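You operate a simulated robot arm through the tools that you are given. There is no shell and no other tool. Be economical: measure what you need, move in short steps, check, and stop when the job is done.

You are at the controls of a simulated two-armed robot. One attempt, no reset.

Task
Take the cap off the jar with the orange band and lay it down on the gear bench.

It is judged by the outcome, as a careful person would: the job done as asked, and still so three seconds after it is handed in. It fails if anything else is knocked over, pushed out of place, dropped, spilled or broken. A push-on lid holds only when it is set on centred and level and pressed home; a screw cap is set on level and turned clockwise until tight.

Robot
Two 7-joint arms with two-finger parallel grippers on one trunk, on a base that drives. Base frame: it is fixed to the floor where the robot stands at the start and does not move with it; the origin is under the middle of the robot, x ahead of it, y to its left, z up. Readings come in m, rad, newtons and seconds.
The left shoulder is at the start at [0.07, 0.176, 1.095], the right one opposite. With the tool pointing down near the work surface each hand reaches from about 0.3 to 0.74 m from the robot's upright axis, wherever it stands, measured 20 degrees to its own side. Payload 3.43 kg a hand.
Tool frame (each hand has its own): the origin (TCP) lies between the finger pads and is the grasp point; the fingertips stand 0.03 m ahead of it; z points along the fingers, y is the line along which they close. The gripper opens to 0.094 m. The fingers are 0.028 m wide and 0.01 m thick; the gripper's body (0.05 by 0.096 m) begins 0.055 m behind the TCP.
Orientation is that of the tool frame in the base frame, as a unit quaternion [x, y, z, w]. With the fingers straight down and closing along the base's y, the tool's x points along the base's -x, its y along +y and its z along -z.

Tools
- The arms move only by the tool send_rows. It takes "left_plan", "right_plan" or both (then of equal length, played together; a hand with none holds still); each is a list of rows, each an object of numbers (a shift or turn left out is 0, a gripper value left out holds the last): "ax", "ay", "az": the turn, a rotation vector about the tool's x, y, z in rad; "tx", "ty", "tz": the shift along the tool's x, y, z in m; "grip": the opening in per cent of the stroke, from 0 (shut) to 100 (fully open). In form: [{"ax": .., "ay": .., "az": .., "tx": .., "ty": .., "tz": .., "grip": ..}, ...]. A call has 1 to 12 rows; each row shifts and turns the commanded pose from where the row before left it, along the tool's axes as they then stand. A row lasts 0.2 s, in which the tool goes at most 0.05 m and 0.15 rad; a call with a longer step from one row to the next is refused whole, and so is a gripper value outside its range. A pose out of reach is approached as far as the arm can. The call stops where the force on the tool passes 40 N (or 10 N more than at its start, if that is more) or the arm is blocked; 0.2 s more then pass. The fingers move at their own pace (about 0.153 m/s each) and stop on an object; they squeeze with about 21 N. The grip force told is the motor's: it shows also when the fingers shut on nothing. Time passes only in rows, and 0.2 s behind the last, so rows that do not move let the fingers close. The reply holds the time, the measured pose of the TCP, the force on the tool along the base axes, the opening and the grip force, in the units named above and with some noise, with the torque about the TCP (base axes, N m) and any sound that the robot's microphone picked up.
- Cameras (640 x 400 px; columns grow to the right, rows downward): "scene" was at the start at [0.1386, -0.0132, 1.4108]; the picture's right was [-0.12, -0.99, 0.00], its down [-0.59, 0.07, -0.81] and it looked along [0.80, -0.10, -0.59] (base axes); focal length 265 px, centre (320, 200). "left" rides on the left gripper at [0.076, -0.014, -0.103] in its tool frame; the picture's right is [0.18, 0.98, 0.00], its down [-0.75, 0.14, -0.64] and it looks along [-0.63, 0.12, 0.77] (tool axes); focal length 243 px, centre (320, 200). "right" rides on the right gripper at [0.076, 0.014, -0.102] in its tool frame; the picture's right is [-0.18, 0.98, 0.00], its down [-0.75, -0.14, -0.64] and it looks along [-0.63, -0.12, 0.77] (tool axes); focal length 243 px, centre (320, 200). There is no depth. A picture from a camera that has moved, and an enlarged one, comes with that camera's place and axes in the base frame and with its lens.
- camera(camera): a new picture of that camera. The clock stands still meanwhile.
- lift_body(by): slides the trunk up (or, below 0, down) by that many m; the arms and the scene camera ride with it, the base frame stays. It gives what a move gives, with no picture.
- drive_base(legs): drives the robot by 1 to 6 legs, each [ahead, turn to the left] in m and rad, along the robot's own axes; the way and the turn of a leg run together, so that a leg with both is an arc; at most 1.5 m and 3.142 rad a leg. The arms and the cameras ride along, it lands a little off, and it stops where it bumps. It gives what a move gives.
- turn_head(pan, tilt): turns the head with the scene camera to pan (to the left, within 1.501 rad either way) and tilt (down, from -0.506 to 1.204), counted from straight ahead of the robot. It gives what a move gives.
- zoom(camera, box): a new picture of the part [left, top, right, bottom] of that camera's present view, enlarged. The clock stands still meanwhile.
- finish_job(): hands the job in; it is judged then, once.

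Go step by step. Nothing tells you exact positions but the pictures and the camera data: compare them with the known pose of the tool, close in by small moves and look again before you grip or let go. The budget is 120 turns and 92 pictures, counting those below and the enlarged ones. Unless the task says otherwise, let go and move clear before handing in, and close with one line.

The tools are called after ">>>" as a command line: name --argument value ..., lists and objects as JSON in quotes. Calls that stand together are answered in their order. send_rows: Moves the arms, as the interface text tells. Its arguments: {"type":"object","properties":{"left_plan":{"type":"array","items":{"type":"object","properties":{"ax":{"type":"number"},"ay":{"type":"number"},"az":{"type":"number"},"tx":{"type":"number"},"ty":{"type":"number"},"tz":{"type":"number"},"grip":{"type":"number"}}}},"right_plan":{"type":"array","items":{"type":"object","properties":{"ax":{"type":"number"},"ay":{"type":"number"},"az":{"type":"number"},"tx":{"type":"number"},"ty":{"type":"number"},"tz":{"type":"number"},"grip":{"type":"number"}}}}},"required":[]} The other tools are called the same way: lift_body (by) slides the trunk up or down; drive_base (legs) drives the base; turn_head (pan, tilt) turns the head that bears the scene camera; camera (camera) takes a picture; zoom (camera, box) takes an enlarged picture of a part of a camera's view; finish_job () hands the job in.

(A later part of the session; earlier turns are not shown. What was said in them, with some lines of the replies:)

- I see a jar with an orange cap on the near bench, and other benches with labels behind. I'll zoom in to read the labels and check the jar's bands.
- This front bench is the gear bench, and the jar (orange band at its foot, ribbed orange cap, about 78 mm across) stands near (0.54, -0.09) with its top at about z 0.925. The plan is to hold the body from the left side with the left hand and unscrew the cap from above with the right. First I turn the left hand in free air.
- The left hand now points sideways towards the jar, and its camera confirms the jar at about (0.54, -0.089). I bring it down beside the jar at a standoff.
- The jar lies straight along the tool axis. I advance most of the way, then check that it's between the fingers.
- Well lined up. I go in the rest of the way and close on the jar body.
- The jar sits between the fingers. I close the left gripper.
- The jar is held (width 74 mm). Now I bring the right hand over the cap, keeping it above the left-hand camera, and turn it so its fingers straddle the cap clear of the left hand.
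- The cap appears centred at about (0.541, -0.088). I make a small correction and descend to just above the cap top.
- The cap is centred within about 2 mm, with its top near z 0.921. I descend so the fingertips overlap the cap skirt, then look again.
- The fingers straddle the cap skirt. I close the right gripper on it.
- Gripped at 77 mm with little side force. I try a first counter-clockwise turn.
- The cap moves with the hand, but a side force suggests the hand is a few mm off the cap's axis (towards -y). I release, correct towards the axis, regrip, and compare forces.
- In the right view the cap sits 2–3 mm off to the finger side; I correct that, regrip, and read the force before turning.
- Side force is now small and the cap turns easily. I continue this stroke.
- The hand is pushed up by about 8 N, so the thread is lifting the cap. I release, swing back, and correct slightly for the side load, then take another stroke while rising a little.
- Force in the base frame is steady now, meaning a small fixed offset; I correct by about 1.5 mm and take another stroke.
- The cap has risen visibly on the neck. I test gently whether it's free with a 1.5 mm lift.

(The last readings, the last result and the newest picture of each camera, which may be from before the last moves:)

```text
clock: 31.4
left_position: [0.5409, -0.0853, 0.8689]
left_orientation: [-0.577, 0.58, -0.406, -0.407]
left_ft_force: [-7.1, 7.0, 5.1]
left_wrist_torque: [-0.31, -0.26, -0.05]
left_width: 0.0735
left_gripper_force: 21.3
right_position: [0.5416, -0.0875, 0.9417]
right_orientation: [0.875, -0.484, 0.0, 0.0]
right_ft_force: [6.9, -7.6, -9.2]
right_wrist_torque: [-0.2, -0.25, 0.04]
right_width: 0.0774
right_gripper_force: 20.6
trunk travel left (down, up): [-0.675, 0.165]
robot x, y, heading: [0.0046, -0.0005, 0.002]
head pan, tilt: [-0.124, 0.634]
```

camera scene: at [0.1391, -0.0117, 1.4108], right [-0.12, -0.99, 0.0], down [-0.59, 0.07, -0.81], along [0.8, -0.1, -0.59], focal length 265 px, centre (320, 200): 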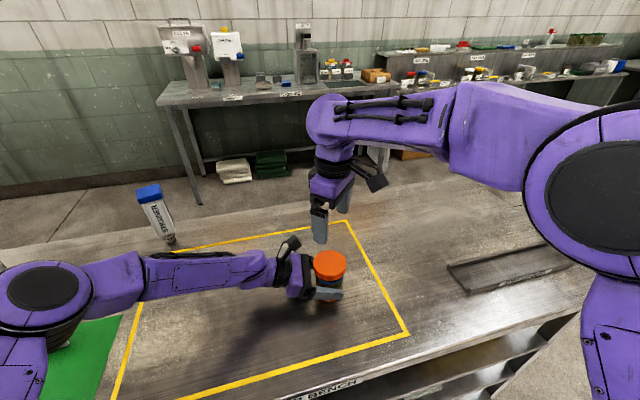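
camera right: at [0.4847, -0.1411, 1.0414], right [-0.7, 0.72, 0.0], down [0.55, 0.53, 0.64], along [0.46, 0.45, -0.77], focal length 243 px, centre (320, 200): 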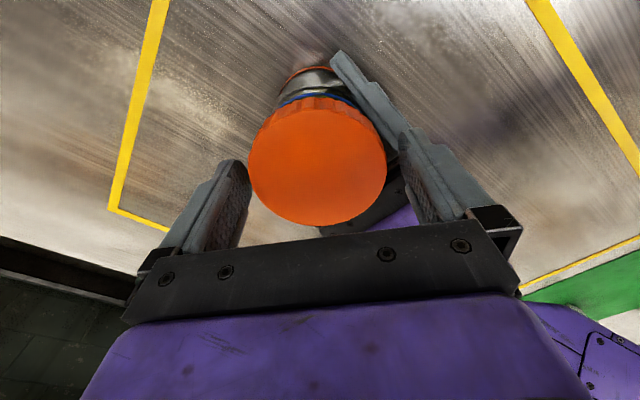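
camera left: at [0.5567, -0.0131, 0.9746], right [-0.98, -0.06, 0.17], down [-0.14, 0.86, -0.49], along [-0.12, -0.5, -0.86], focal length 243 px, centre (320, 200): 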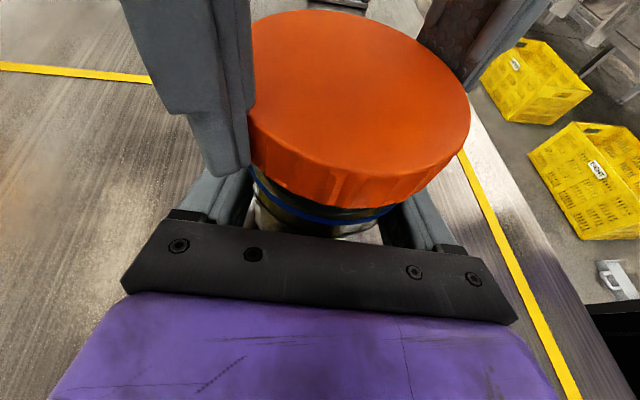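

Still held by the thread. I take another stroke.

>>> send_rows --right_plan '[{"grip": 100}, {"grip": 100}, {"az": 0.14}, {"az": 0.14}, {"az": 0.14}, {"az": 0.14}, {"az": 0.14}, {"az": 0.14}, {"az": 0.14}, {"az": 0.14}, {"az": 0.05}]'

>>> send_rows --right_plan '[{"grip": 0}, {"grip": 0}, {"grip": 0}, {"grip": 0}]'

>>> send_rows --right_plan '[{"az": -0.13, "tz": -0.0001}, {"az": -0.13, "tz": -0.0001}, {"az": -0.13, "tz": -0.0001}, {"az": -0.13, "tz": -0.0001}, {"az": -0.13, "tz": -0.0001}, {"az": -0.13, "tz": -0.0001}, {"az": -0.13, "tz": -0.0001}, {"az": -0.13, "tz": -0.0001}, {"az": -0.13, "tz": -0.0001}]'

>>> send_rows --right_plan '[{"tz": -0.0008}, {"tz": -0.0007}]'

>>> zoom --camera "scene" --box '[290, 240, 370, 290]'

```text
clock: 33.8
left_position: [0.5423, -0.0838, 0.868]
left_orientation: [-0.578, 0.58, -0.405, -0.406]
left_ft_force: [0.1, 0.5, -0.6]
left_wrist_torque: [0.04, 0.03, -0.02]
left_width: 0.0735
left_gripper_force: 21.1
right_position: [0.5434, -0.0874, 0.9424]
right_orientation: [-0.462, 0.887, 0.0, 0.001]
right_ft_force: [0.4, -0.4, -0.2]
right_wrist_torque: [0.0, 0.0, 0.01]
right_width: 0.094
right_gripper_force: 0.0
trunk travel left (down, up): [-0.675, 0.165]
robot x, y, heading: [0.001, 0.0027, -0.001]
head pan, tilt: [-0.124, 0.634]
```

```text
clock: 34.8
left_position: [0.5423, -0.0833, 0.8687]
left_orientation: [-0.579, 0.58, -0.405, -0.405]
left_ft_force: [5.2, -2.2, 0.6]
left_wrist_torque: [0.12, 0.1, 0.06]
left_width: 0.0734
left_gripper_force: 21.0
right_position: [0.542, -0.0875, 0.9422]
right_orientation: [-0.462, 0.887, 0.0, -0.001]
right_ft_force: [-5.2, 3.1, 3.0]
right_wrist_torque: [0.07, 0.12, 0.01]
right_width: 0.0747
right_gripper_force: 20.7
trunk travel left (down, up): [-0.675, 0.165]
robot x, y, heading: [0.0018, -0.0023, -0.0]
head pan, tilt: [-0.124, 0.634]
```

```text
clock: 36.8
left_position: [0.5413, -0.0848, 0.8676]
left_orientation: [-0.578, 0.58, -0.405, -0.405]
left_ft_force: [0.8, -1.3, 0.0]
left_wrist_torque: [-0.01, -0.05, 0.01]
left_width: 0.0736
left_gripper_force: 21.5
right_position: [0.5422, -0.0876, 0.9431]
right_orientation: [0.876, -0.483, 0.0, 0.0]
right_ft_force: [-0.6, 0.0, 0.5]
right_wrist_torque: [-0.02, -0.04, -0.02]
right_width: 0.075
right_gripper_force: 20.9
trunk travel left (down, up): [-0.675, 0.165]
robot x, y, heading: [0.0012, -0.004, -0.0]
head pan, tilt: [-0.124, 0.634]
```

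```text
clock: 37.4
left_position: [0.5414, -0.0832, 0.8666]
left_orientation: [-0.578, 0.581, -0.405, -0.406]
left_ft_force: [-0.4, -0.2, -0.2]
left_wrist_torque: [-0.05, -0.06, -0.03]
left_width: 0.0735
left_gripper_force: 20.9
right_position: [0.5408, -0.0871, 0.9449]
right_orientation: [0.875, -0.484, 0.0, 0.0]
right_ft_force: [0.2, 1.1, 0.3]
right_wrist_torque: [0.0, 0.0, -0.01]
right_width: 0.0748
right_gripper_force: 21.0
trunk travel left (down, up): [-0.675, 0.165]
robot x, y, heading: [-0.0031, 0.0009, -0.004]
head pan, tilt: [-0.124, 0.634]
```

```text
8.00 times, centred on (330, 265) of scene
camera zoom: at [0.1387, -0.0131, 1.4108], right [-0.12, -0.99, 0.0], down [-0.59, 0.07, -0.81], along [0.8, -0.1, -0.59], focal length 2121 px, centre (240, -320)
```

zoom: 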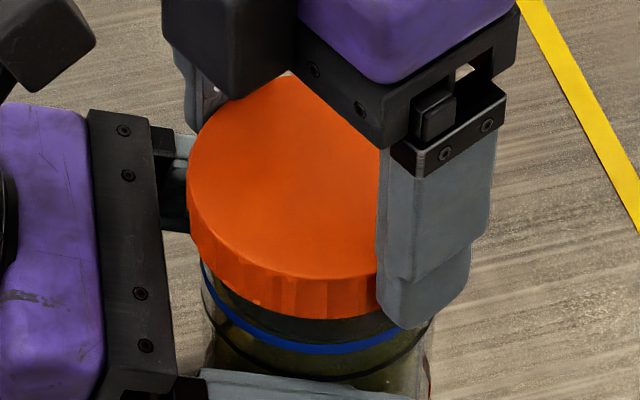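

The forces are zero now, so the cap is free. I lift it straight up.

>>> send_rows --right_plan '[{"tz": -0.005}, {"tz": -0.01}, {"tz": -0.02}, {"tz": -0.03}, {"tz": -0.03}, {"tz": -0.03}]'

>>> camera --camera "scene"

>>> camera --camera "left"

>>> camera --camera "right"

```text
clock: 38.8
left_position: [0.5416, -0.0825, 0.8675]
left_orientation: [-0.578, 0.58, -0.406, -0.406]
left_ft_force: [-1.1, -0.3, 1.0]
left_wrist_torque: [-0.02, -0.03, 0.01]
left_width: 0.0735
left_gripper_force: 20.8
right_position: [0.5412, -0.0882, 1.0719]
right_orientation: [0.875, -0.484, 0.0, 0.0]
right_ft_force: [-0.4, -0.1, 0.1]
right_wrist_torque: [-0.01, -0.02, 0.02]
right_width: 0.0748
right_gripper_force: 20.7
trunk travel left (down, up): [-0.675, 0.165]
robot x, y, heading: [0.0007, -0.0023, -0.002]
head pan, tilt: [-0.124, 0.634]
```

```text
54 pictures are left
camera scene: at [0.1384, -0.013, 1.4108], right [-0.12, -0.99, 0.0], down [-0.59, 0.07, -0.81], along [0.8, -0.1, -0.59], focal length 265 px, centre (320, 200)
```

scene: 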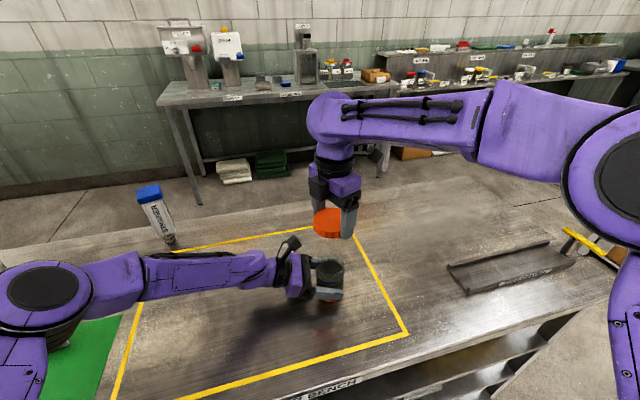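

```text
53 pictures are left
camera left: at [0.5565, -0.0131, 0.9747], right [-0.98, -0.06, 0.17], down [-0.14, 0.86, -0.49], along [-0.12, -0.5, -0.86], focal length 243 px, centre (320, 200)
```

left: 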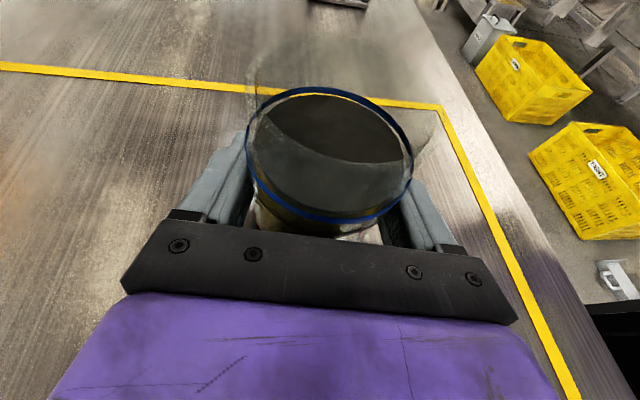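

```text
52 pictures are left
camera right: at [0.5696, -0.1614, 1.1744], right [-0.93, -0.37, 0.0], down [-0.28, 0.71, 0.64], along [-0.23, 0.6, -0.77], focal length 243 px, centre (320, 200)
```

right: 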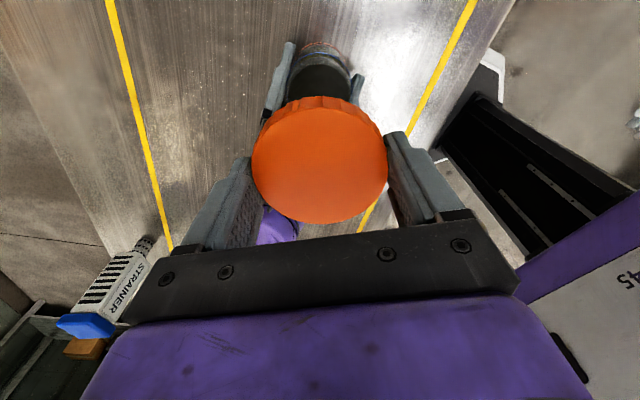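

The cap is off cleanly and the jar is open and upright. I carry the cap to a clear spot on the same bench, to the right of the yellow outline, and lower it.

>>> send_rows --right_plan '[{"tx": 0.0318, "ty": 0.0178}, {"tx": 0.0318, "ty": 0.0178}, {"tx": 0.0318, "ty": 0.0178}, {"tx": 0.0318, "ty": 0.0178}, {"tx": 0.0318, "ty": 0.0178}, {"tz": 0.04}, {"tz": 0.04}, {"tz": 0.04}, {"tz": 0.04}, {"tz": 0.028}]'

>>> camera --camera "scene"

>>> zoom --camera "scene" --box '[340, 220, 460, 320]'

```text
clock: 41.0
left_position: [0.5434, -0.0829, 0.8683]
left_orientation: [-0.579, 0.58, -0.405, -0.405]
left_ft_force: [-0.6, 0.0, -0.2]
left_wrist_torque: [-0.07, -0.09, 0.0]
left_width: 0.0734
left_gripper_force: 21.2
right_position: [0.555, -0.2687, 0.8818]
right_orientation: [0.875, -0.484, 0.0, 0.0]
right_ft_force: [-0.5, -0.6, -0.1]
right_wrist_torque: [0.01, -0.05, 0.03]
right_width: 0.075
right_gripper_force: 21.1
trunk travel left (down, up): [-0.675, 0.165]
robot x, y, heading: [0.002, -0.0006, -0.001]
head pan, tilt: [-0.124, 0.634]
```

```text
51 pictures are left
camera scene: at [0.1391, -0.0133, 1.4108], right [-0.12, -0.99, 0.0], down [-0.59, 0.07, -0.81], along [0.8, -0.1, -0.59], focal length 265 px, centre (320, 200)
```

scene: 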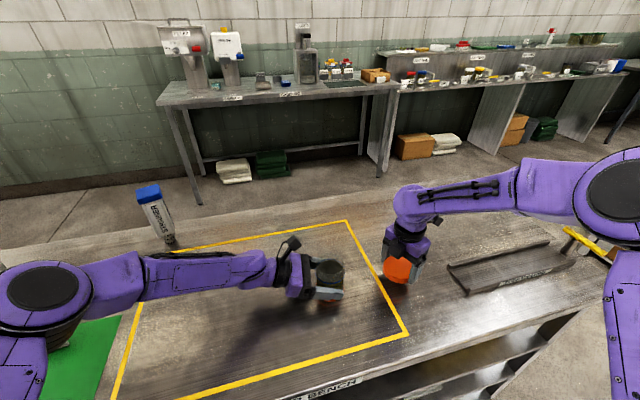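

```text
4.00 times, centred on (400, 270) of scene
camera zoom: at [0.1391, -0.0133, 1.4108], right [-0.12, -0.99, 0.0], down [-0.59, 0.07, -0.81], along [0.8, -0.1, -0.59], focal length 1060 px, centre (0, -80)
```

zoom: 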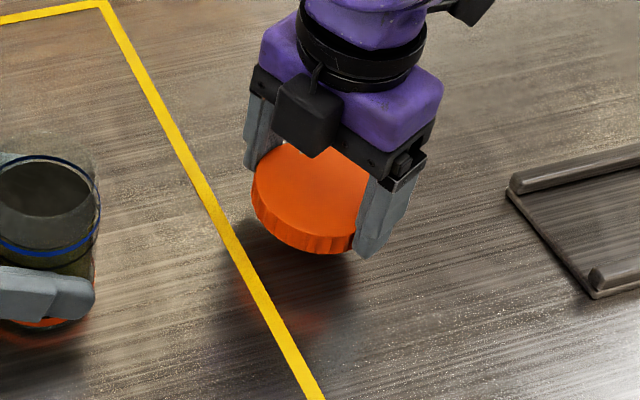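

It hangs a couple of cm above the bench. I lower in small steps, watching the force.

>>> send_rows --right_plan '[{"tz": 0.006}, {"tz": 0.006}, {"tz": 0.004}, {"tz": 0.002}]'

>>> zoom --camera "scene" --box '[340, 220, 460, 320]'

```text
clock: 42.0
left_position: [0.5421, -0.0832, 0.8678]
left_orientation: [-0.579, 0.579, -0.406, -0.406]
left_ft_force: [0.1, 0.6, -0.4]
left_wrist_torque: [-0.03, -0.09, 0.02]
left_width: 0.0733
left_gripper_force: 20.6
right_position: [0.5513, -0.2676, 0.8651]
right_orientation: [0.875, -0.484, 0.0, 0.0]
right_ft_force: [-0.6, 0.6, -0.2]
right_wrist_torque: [0.04, 0.02, 0.0]
right_width: 0.0751
right_gripper_force: 20.7
trunk travel left (down, up): [-0.675, 0.165]
robot x, y, heading: [-0.001, -0.0004, 0.0]
head pan, tilt: [-0.124, 0.634]
```

```text
4.00 times, centred on (400, 270) of scene
camera zoom: at [0.1387, -0.0131, 1.4108], right [-0.12, -0.99, 0.0], down [-0.59, 0.07, -0.81], along [0.8, -0.1, -0.59], focal length 1060 px, centre (0, -80)
```

zoom: 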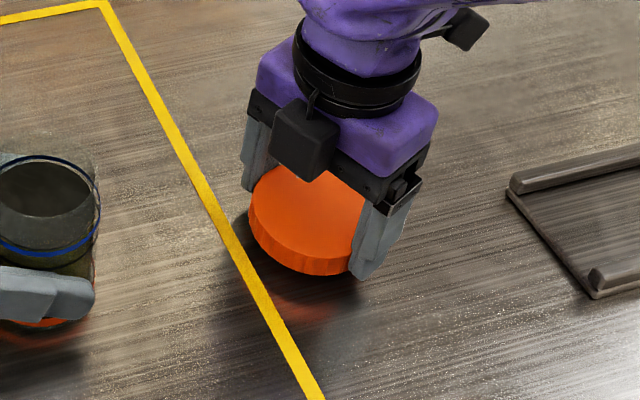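

>>> send_rows --right_plan '[{"tz": 0.002}, {"tz": 0.002}, {"tz": 0.001}]'

>>> send_rows --right_plan '[{"tz": 0.0015}, {"tz": 0.0005}]'

>>> zoom --camera "scene" --box '[340, 220, 460, 320]'

```text
clock: 42.8
left_position: [0.543, -0.0835, 0.8693]
left_orientation: [-0.578, 0.58, -0.406, -0.406]
left_ft_force: [-0.3, 1.4, -0.3]
left_wrist_torque: [-0.04, -0.04, 0.0]
left_width: 0.0735
left_gripper_force: 21.1
right_position: [0.5501, -0.2698, 0.8596]
right_orientation: [0.875, -0.484, 0.0, -0.001]
right_ft_force: [0.7, -0.6, 0.0]
right_wrist_torque: [-0.02, -0.01, 0.02]
right_width: 0.0749
right_gripper_force: 20.9
trunk travel left (down, up): [-0.675, 0.165]
robot x, y, heading: [0.0016, -0.0001, -0.0]
head pan, tilt: [-0.124, 0.634]
```

```text
clock: 43.4
left_position: [0.5422, -0.0836, 0.8679]
left_orientation: [0.58, -0.579, 0.407, 0.404]
left_ft_force: [0.0, 1.2, -0.1]
left_wrist_torque: [0.0, -0.01, -0.01]
left_width: 0.0735
left_gripper_force: 21.1
right_position: [0.551, -0.2675, 0.8587]
right_orientation: [0.875, -0.484, 0.001, 0.0]
right_ft_force: [0.0, 0.2, -0.4]
right_wrist_torque: [0.02, 0.01, -0.02]
right_width: 0.0751
right_gripper_force: 21.0
trunk travel left (down, up): [-0.675, 0.165]
robot x, y, heading: [-0.0014, -0.0009, 0.002]
head pan, tilt: [-0.124, 0.634]
```

```text
4.00 times, centred on (400, 270) of scene
camera zoom: at [0.1387, -0.013, 1.4108], right [-0.12, -0.99, 0.0], down [-0.59, 0.07, -0.81], along [0.8, -0.1, -0.59], focal length 1060 px, centre (0, -80)
```

zoom: 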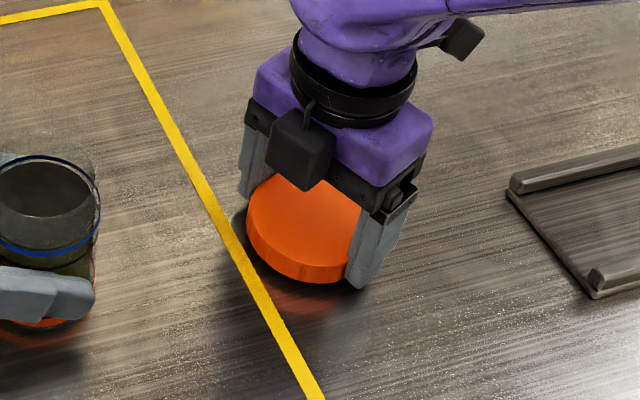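

No contact yet; I continue in 1 mm steps.

>>> send_rows --right_plan '[{"tz": 0.001}, {"tz": 0.001}]'

>>> send_rows --right_plan '[{"tz": 0.001}, {"tz": 0.001}]'

```text
clock: 44.0
left_position: [0.5421, -0.0844, 0.8677]
left_orientation: [-0.579, 0.58, -0.406, -0.405]
left_ft_force: [0.4, 0.4, -0.7]
left_wrist_torque: [0.0, -0.02, 0.0]
left_width: 0.0733
left_gripper_force: 20.7
right_position: [0.5516, -0.268, 0.8556]
right_orientation: [0.875, -0.483, 0.0, 0.0]
right_ft_force: [-0.1, 0.1, 0.2]
right_wrist_torque: [0.0, -0.01, -0.01]
right_width: 0.0748
right_gripper_force: 21.4
trunk travel left (down, up): [-0.675, 0.165]
robot x, y, heading: [-0.0031, -0.0031, 0.002]
head pan, tilt: [-0.124, 0.634]
```

```text
clock: 44.6
left_position: [0.5418, -0.0847, 0.8692]
left_orientation: [-0.578, 0.58, -0.405, -0.406]
left_ft_force: [-0.2, 2.0, 0.0]
left_wrist_torque: [-0.03, 0.01, 0.02]
left_width: 0.0736
left_gripper_force: 21.6
right_position: [0.552, -0.2679, 0.8535]
right_orientation: [0.875, -0.484, 0.0, 0.0]
right_ft_force: [-0.6, -0.2, -0.2]
right_wrist_torque: [0.01, -0.02, 0.0]
right_width: 0.0749
right_gripper_force: 20.9
trunk travel left (down, up): [-0.675, 0.165]
robot x, y, heading: [0.0015, -0.0016, -0.003]
head pan, tilt: [-0.124, 0.634]
```

>>> send_rows --right_plan '[{"tz": 0.001}, {"tz": 0.0005}]'

>>> zoom --camera "scene" --box '[360, 240, 440, 300]'

```text
clock: 45.2
left_position: [0.5425, -0.0845, 0.8679]
left_orientation: [-0.578, 0.58, -0.405, -0.406]
left_ft_force: [-0.4, 1.2, 0.1]
left_wrist_torque: [0.01, -0.06, 0.01]
left_width: 0.0734
left_gripper_force: 20.9
right_position: [0.5521, -0.2686, 0.8516]
right_orientation: [0.875, -0.484, 0.0, 0.0]
right_ft_force: [0.2, 0.6, 0.8]
right_wrist_torque: [-0.01, -0.02, 0.04]
right_width: 0.075
right_gripper_force: 21.0
trunk travel left (down, up): [-0.675, 0.165]
robot x, y, heading: [-0.0012, -0.0028, 0.001]
head pan, tilt: [-0.124, 0.634]
```

```text
6.67 times, centred on (400, 270) of scene
camera zoom: at [0.1387, -0.013, 1.4108], right [-0.12, -0.99, 0.0], down [-0.59, 0.07, -0.81], along [0.8, -0.1, -0.59], focal length 1767 px, centre (-213, -267)
```

zoom: 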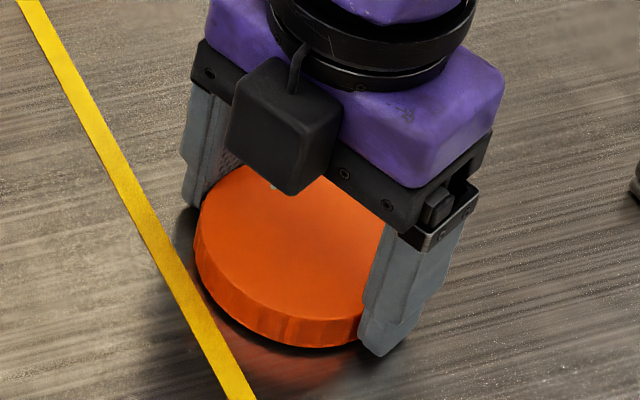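

>>> send_rows --right_plan '[{"tz": 0.0007}, {"tz": 0.0005}]'

```text
clock: 45.8
left_position: [0.5414, -0.0828, 0.8689]
left_orientation: [-0.578, 0.58, -0.405, -0.406]
left_ft_force: [0.1, -0.3, -0.6]
left_wrist_torque: [-0.03, 0.01, 0.0]
left_width: 0.0732
left_gripper_force: 20.8
right_position: [0.5522, -0.2699, 0.8509]
right_orientation: [0.875, -0.484, 0.0, -0.001]
right_ft_force: [-1.1, 1.2, 1.3]
right_wrist_torque: [0.03, 0.14, -0.01]
right_width: 0.0747
right_gripper_force: 21.2
trunk travel left (down, up): [-0.675, 0.165]
robot x, y, heading: [0.002, 0.0002, -0.005]
head pan, tilt: [-0.124, 0.634]
```

Light contact is felt, so the cap rests on the bench. I release and rise straight up.

>>> send_rows --right_plan '[{"grip": 90}, {"grip": 100}, {"grip": 100}, {"tz": -0.01}, {"tz": -0.02}, {"tz": -0.04}, {"tz": -0.04}, {"tz": -0.04}]'

>>> zoom --camera "scene" --box '[240, 200, 480, 350]'

```text
clock: 47.6
left_position: [0.5413, -0.0839, 0.8676]
left_orientation: [-0.578, 0.581, -0.405, -0.406]
left_ft_force: [-1.3, -0.2, 0.1]
left_wrist_torque: [0.01, 0.14, -0.02]
left_width: 0.0731
left_gripper_force: 20.8
right_position: [0.5488, -0.2695, 1.0026]
right_orientation: [0.875, -0.484, 0.0, -0.001]
right_ft_force: [-0.2, 0.6, -0.9]
right_wrist_torque: [0.01, 0.02, -0.01]
right_width: 0.094
right_gripper_force: 0.1
trunk travel left (down, up): [-0.675, 0.165]
robot x, y, heading: [0.0038, -0.0009, -0.004]
head pan, tilt: [-0.124, 0.634]
```

```text
2.67 times, centred on (360, 275) of scene
camera zoom: at [0.1379, -0.0128, 1.4108], right [-0.12, -0.99, 0.0], down [-0.59, 0.07, -0.81], along [0.8, -0.1, -0.59], focal length 707 px, centre (213, 0)
```

zoom: 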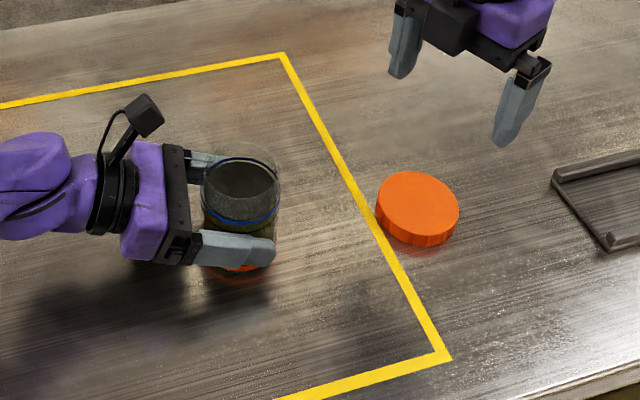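

The cap lies flat on the bench. Now I open the left hand, check the jar stands, and back out along the approach line.

>>> send_rows --left_plan '[{"grip": 85}, {"grip": 100}, {"grip": 100}, {"grip": 100}]'

>>> camera --camera "left"

>>> zoom --camera "scene" --box '[240, 220, 400, 320]'

```text
clock: 48.6
left_position: [0.5423, -0.0845, 0.8684]
left_orientation: [-0.579, 0.58, -0.406, -0.405]
left_ft_force: [0.3, -0.3, 0.7]
left_wrist_torque: [0.01, -0.02, -0.04]
left_width: 0.0941
left_gripper_force: 0.0
right_position: [0.549, -0.2707, 1.0022]
right_orientation: [0.875, -0.484, 0.0, 0.0]
right_ft_force: [-0.9, -0.3, -0.4]
right_wrist_torque: [0.0, -0.02, -0.04]
right_width: 0.0943
right_gripper_force: 0.1
trunk travel left (down, up): [-0.675, 0.165]
robot x, y, heading: [-0.0018, -0.0013, 0.002]
head pan, tilt: [-0.124, 0.634]
```

```text
45 pictures are left
camera left: at [0.5565, -0.0132, 0.9748], right [-0.98, -0.06, 0.17], down [-0.14, 0.86, -0.49], along [-0.12, -0.5, -0.86], focal length 243 px, centre (320, 200)
```

left: 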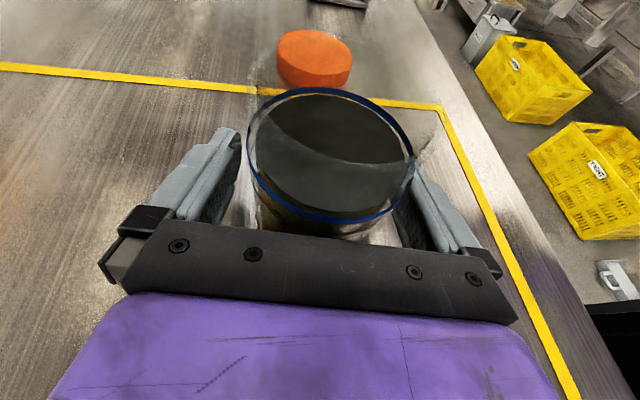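

```text
4.00 times, centred on (320, 270) of scene
camera zoom: at [0.1385, -0.0131, 1.4109], right [-0.12, -0.99, 0.0], down [-0.59, 0.07, -0.81], along [0.8, -0.1, -0.59], focal length 1060 px, centre (320, -80)
```

zoom: 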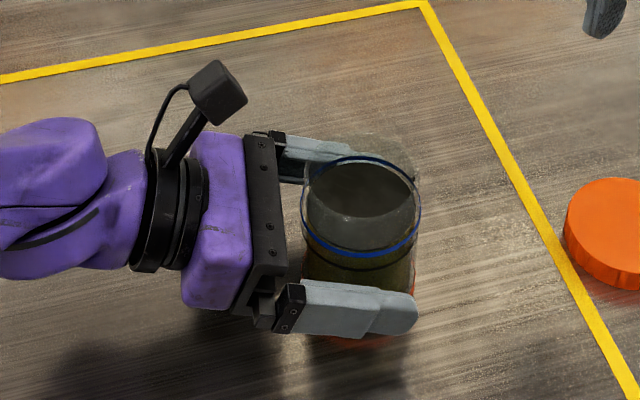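

The jar stands upright between the open fingers; I back the left hand out and lift it a little, and raise the right hand.

>>> send_rows --left_plan '[{"tz": -0.01}, {"tz": -0.02}, {"tz": -0.03}, {"tz": -0.03}, {"tz": -0.03}, {"tz": -0.03}, {"tx": 0.04}, {"tx": 0.04}]' --right_plan '[{"tz": -0.01}, {"tz": -0.02}, {"tz": -0.02}, {"tz": -0.02}, {"tz": -0.02}, {"tz": 0}, {"tz": 0}, {"tz": 0}]'

>>> camera --camera "scene"

>>> zoom --camera "scene" --box '[260, 210, 460, 335]'

```text
clock: 50.4
left_position: [0.5434, 0.0281, 0.9951]
left_orientation: [-0.579, 0.58, -0.406, -0.405]
left_ft_force: [-0.4, -0.3, -0.2]
left_wrist_torque: [0.04, 0.0, 0.05]
left_width: 0.094
left_gripper_force: 0.0
right_position: [0.5507, -0.2713, 1.0909]
right_orientation: [0.875, -0.483, 0.001, -0.001]
right_ft_force: [-0.5, -0.4, -0.3]
right_wrist_torque: [0.01, -0.01, -0.05]
right_width: 0.094
right_gripper_force: 0.0
trunk travel left (down, up): [-0.675, 0.165]
robot x, y, heading: [-0.0035, 0.0003, -0.0]
head pan, tilt: [-0.124, 0.634]
```

```text
43 pictures are left
camera scene: at [0.1377, -0.0138, 1.4109], right [-0.12, -0.99, 0.0], down [-0.59, 0.07, -0.81], along [0.8, -0.1, -0.59], focal length 265 px, centre (320, 200)
```

scene: 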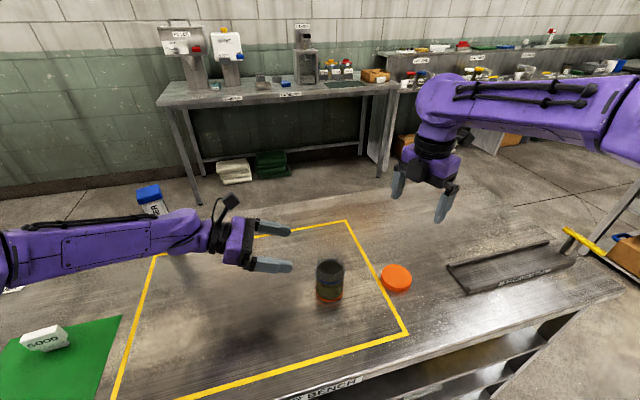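

```text
3.20 times, centred on (360, 272) of scene
camera zoom: at [0.1377, -0.0138, 1.4109], right [-0.12, -0.99, 0.0], down [-0.59, 0.07, -0.81], along [0.8, -0.1, -0.59], focal length 848 px, centre (192, -32)
```

zoom: 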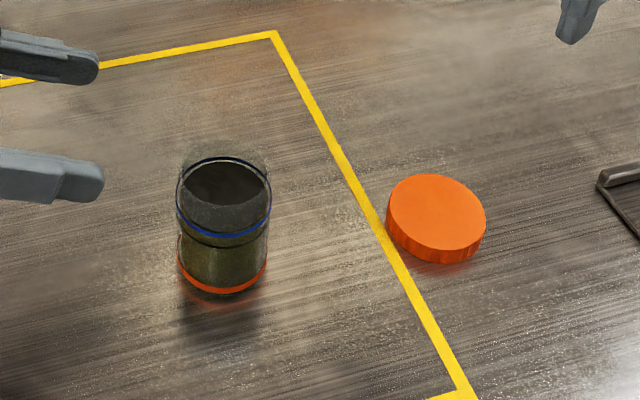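

The jar with the orange band stands upright and open in its place, the cap lies flat on the gear bench, and both hands are clear with nothing else disturbed. I hand the job in.

>>> finish_job

```text
The job is handed in.
```

The cap is off the orange-banded jar and lies flat on the gear bench, just right of the yellow outline; the open jar is still upright in its place.
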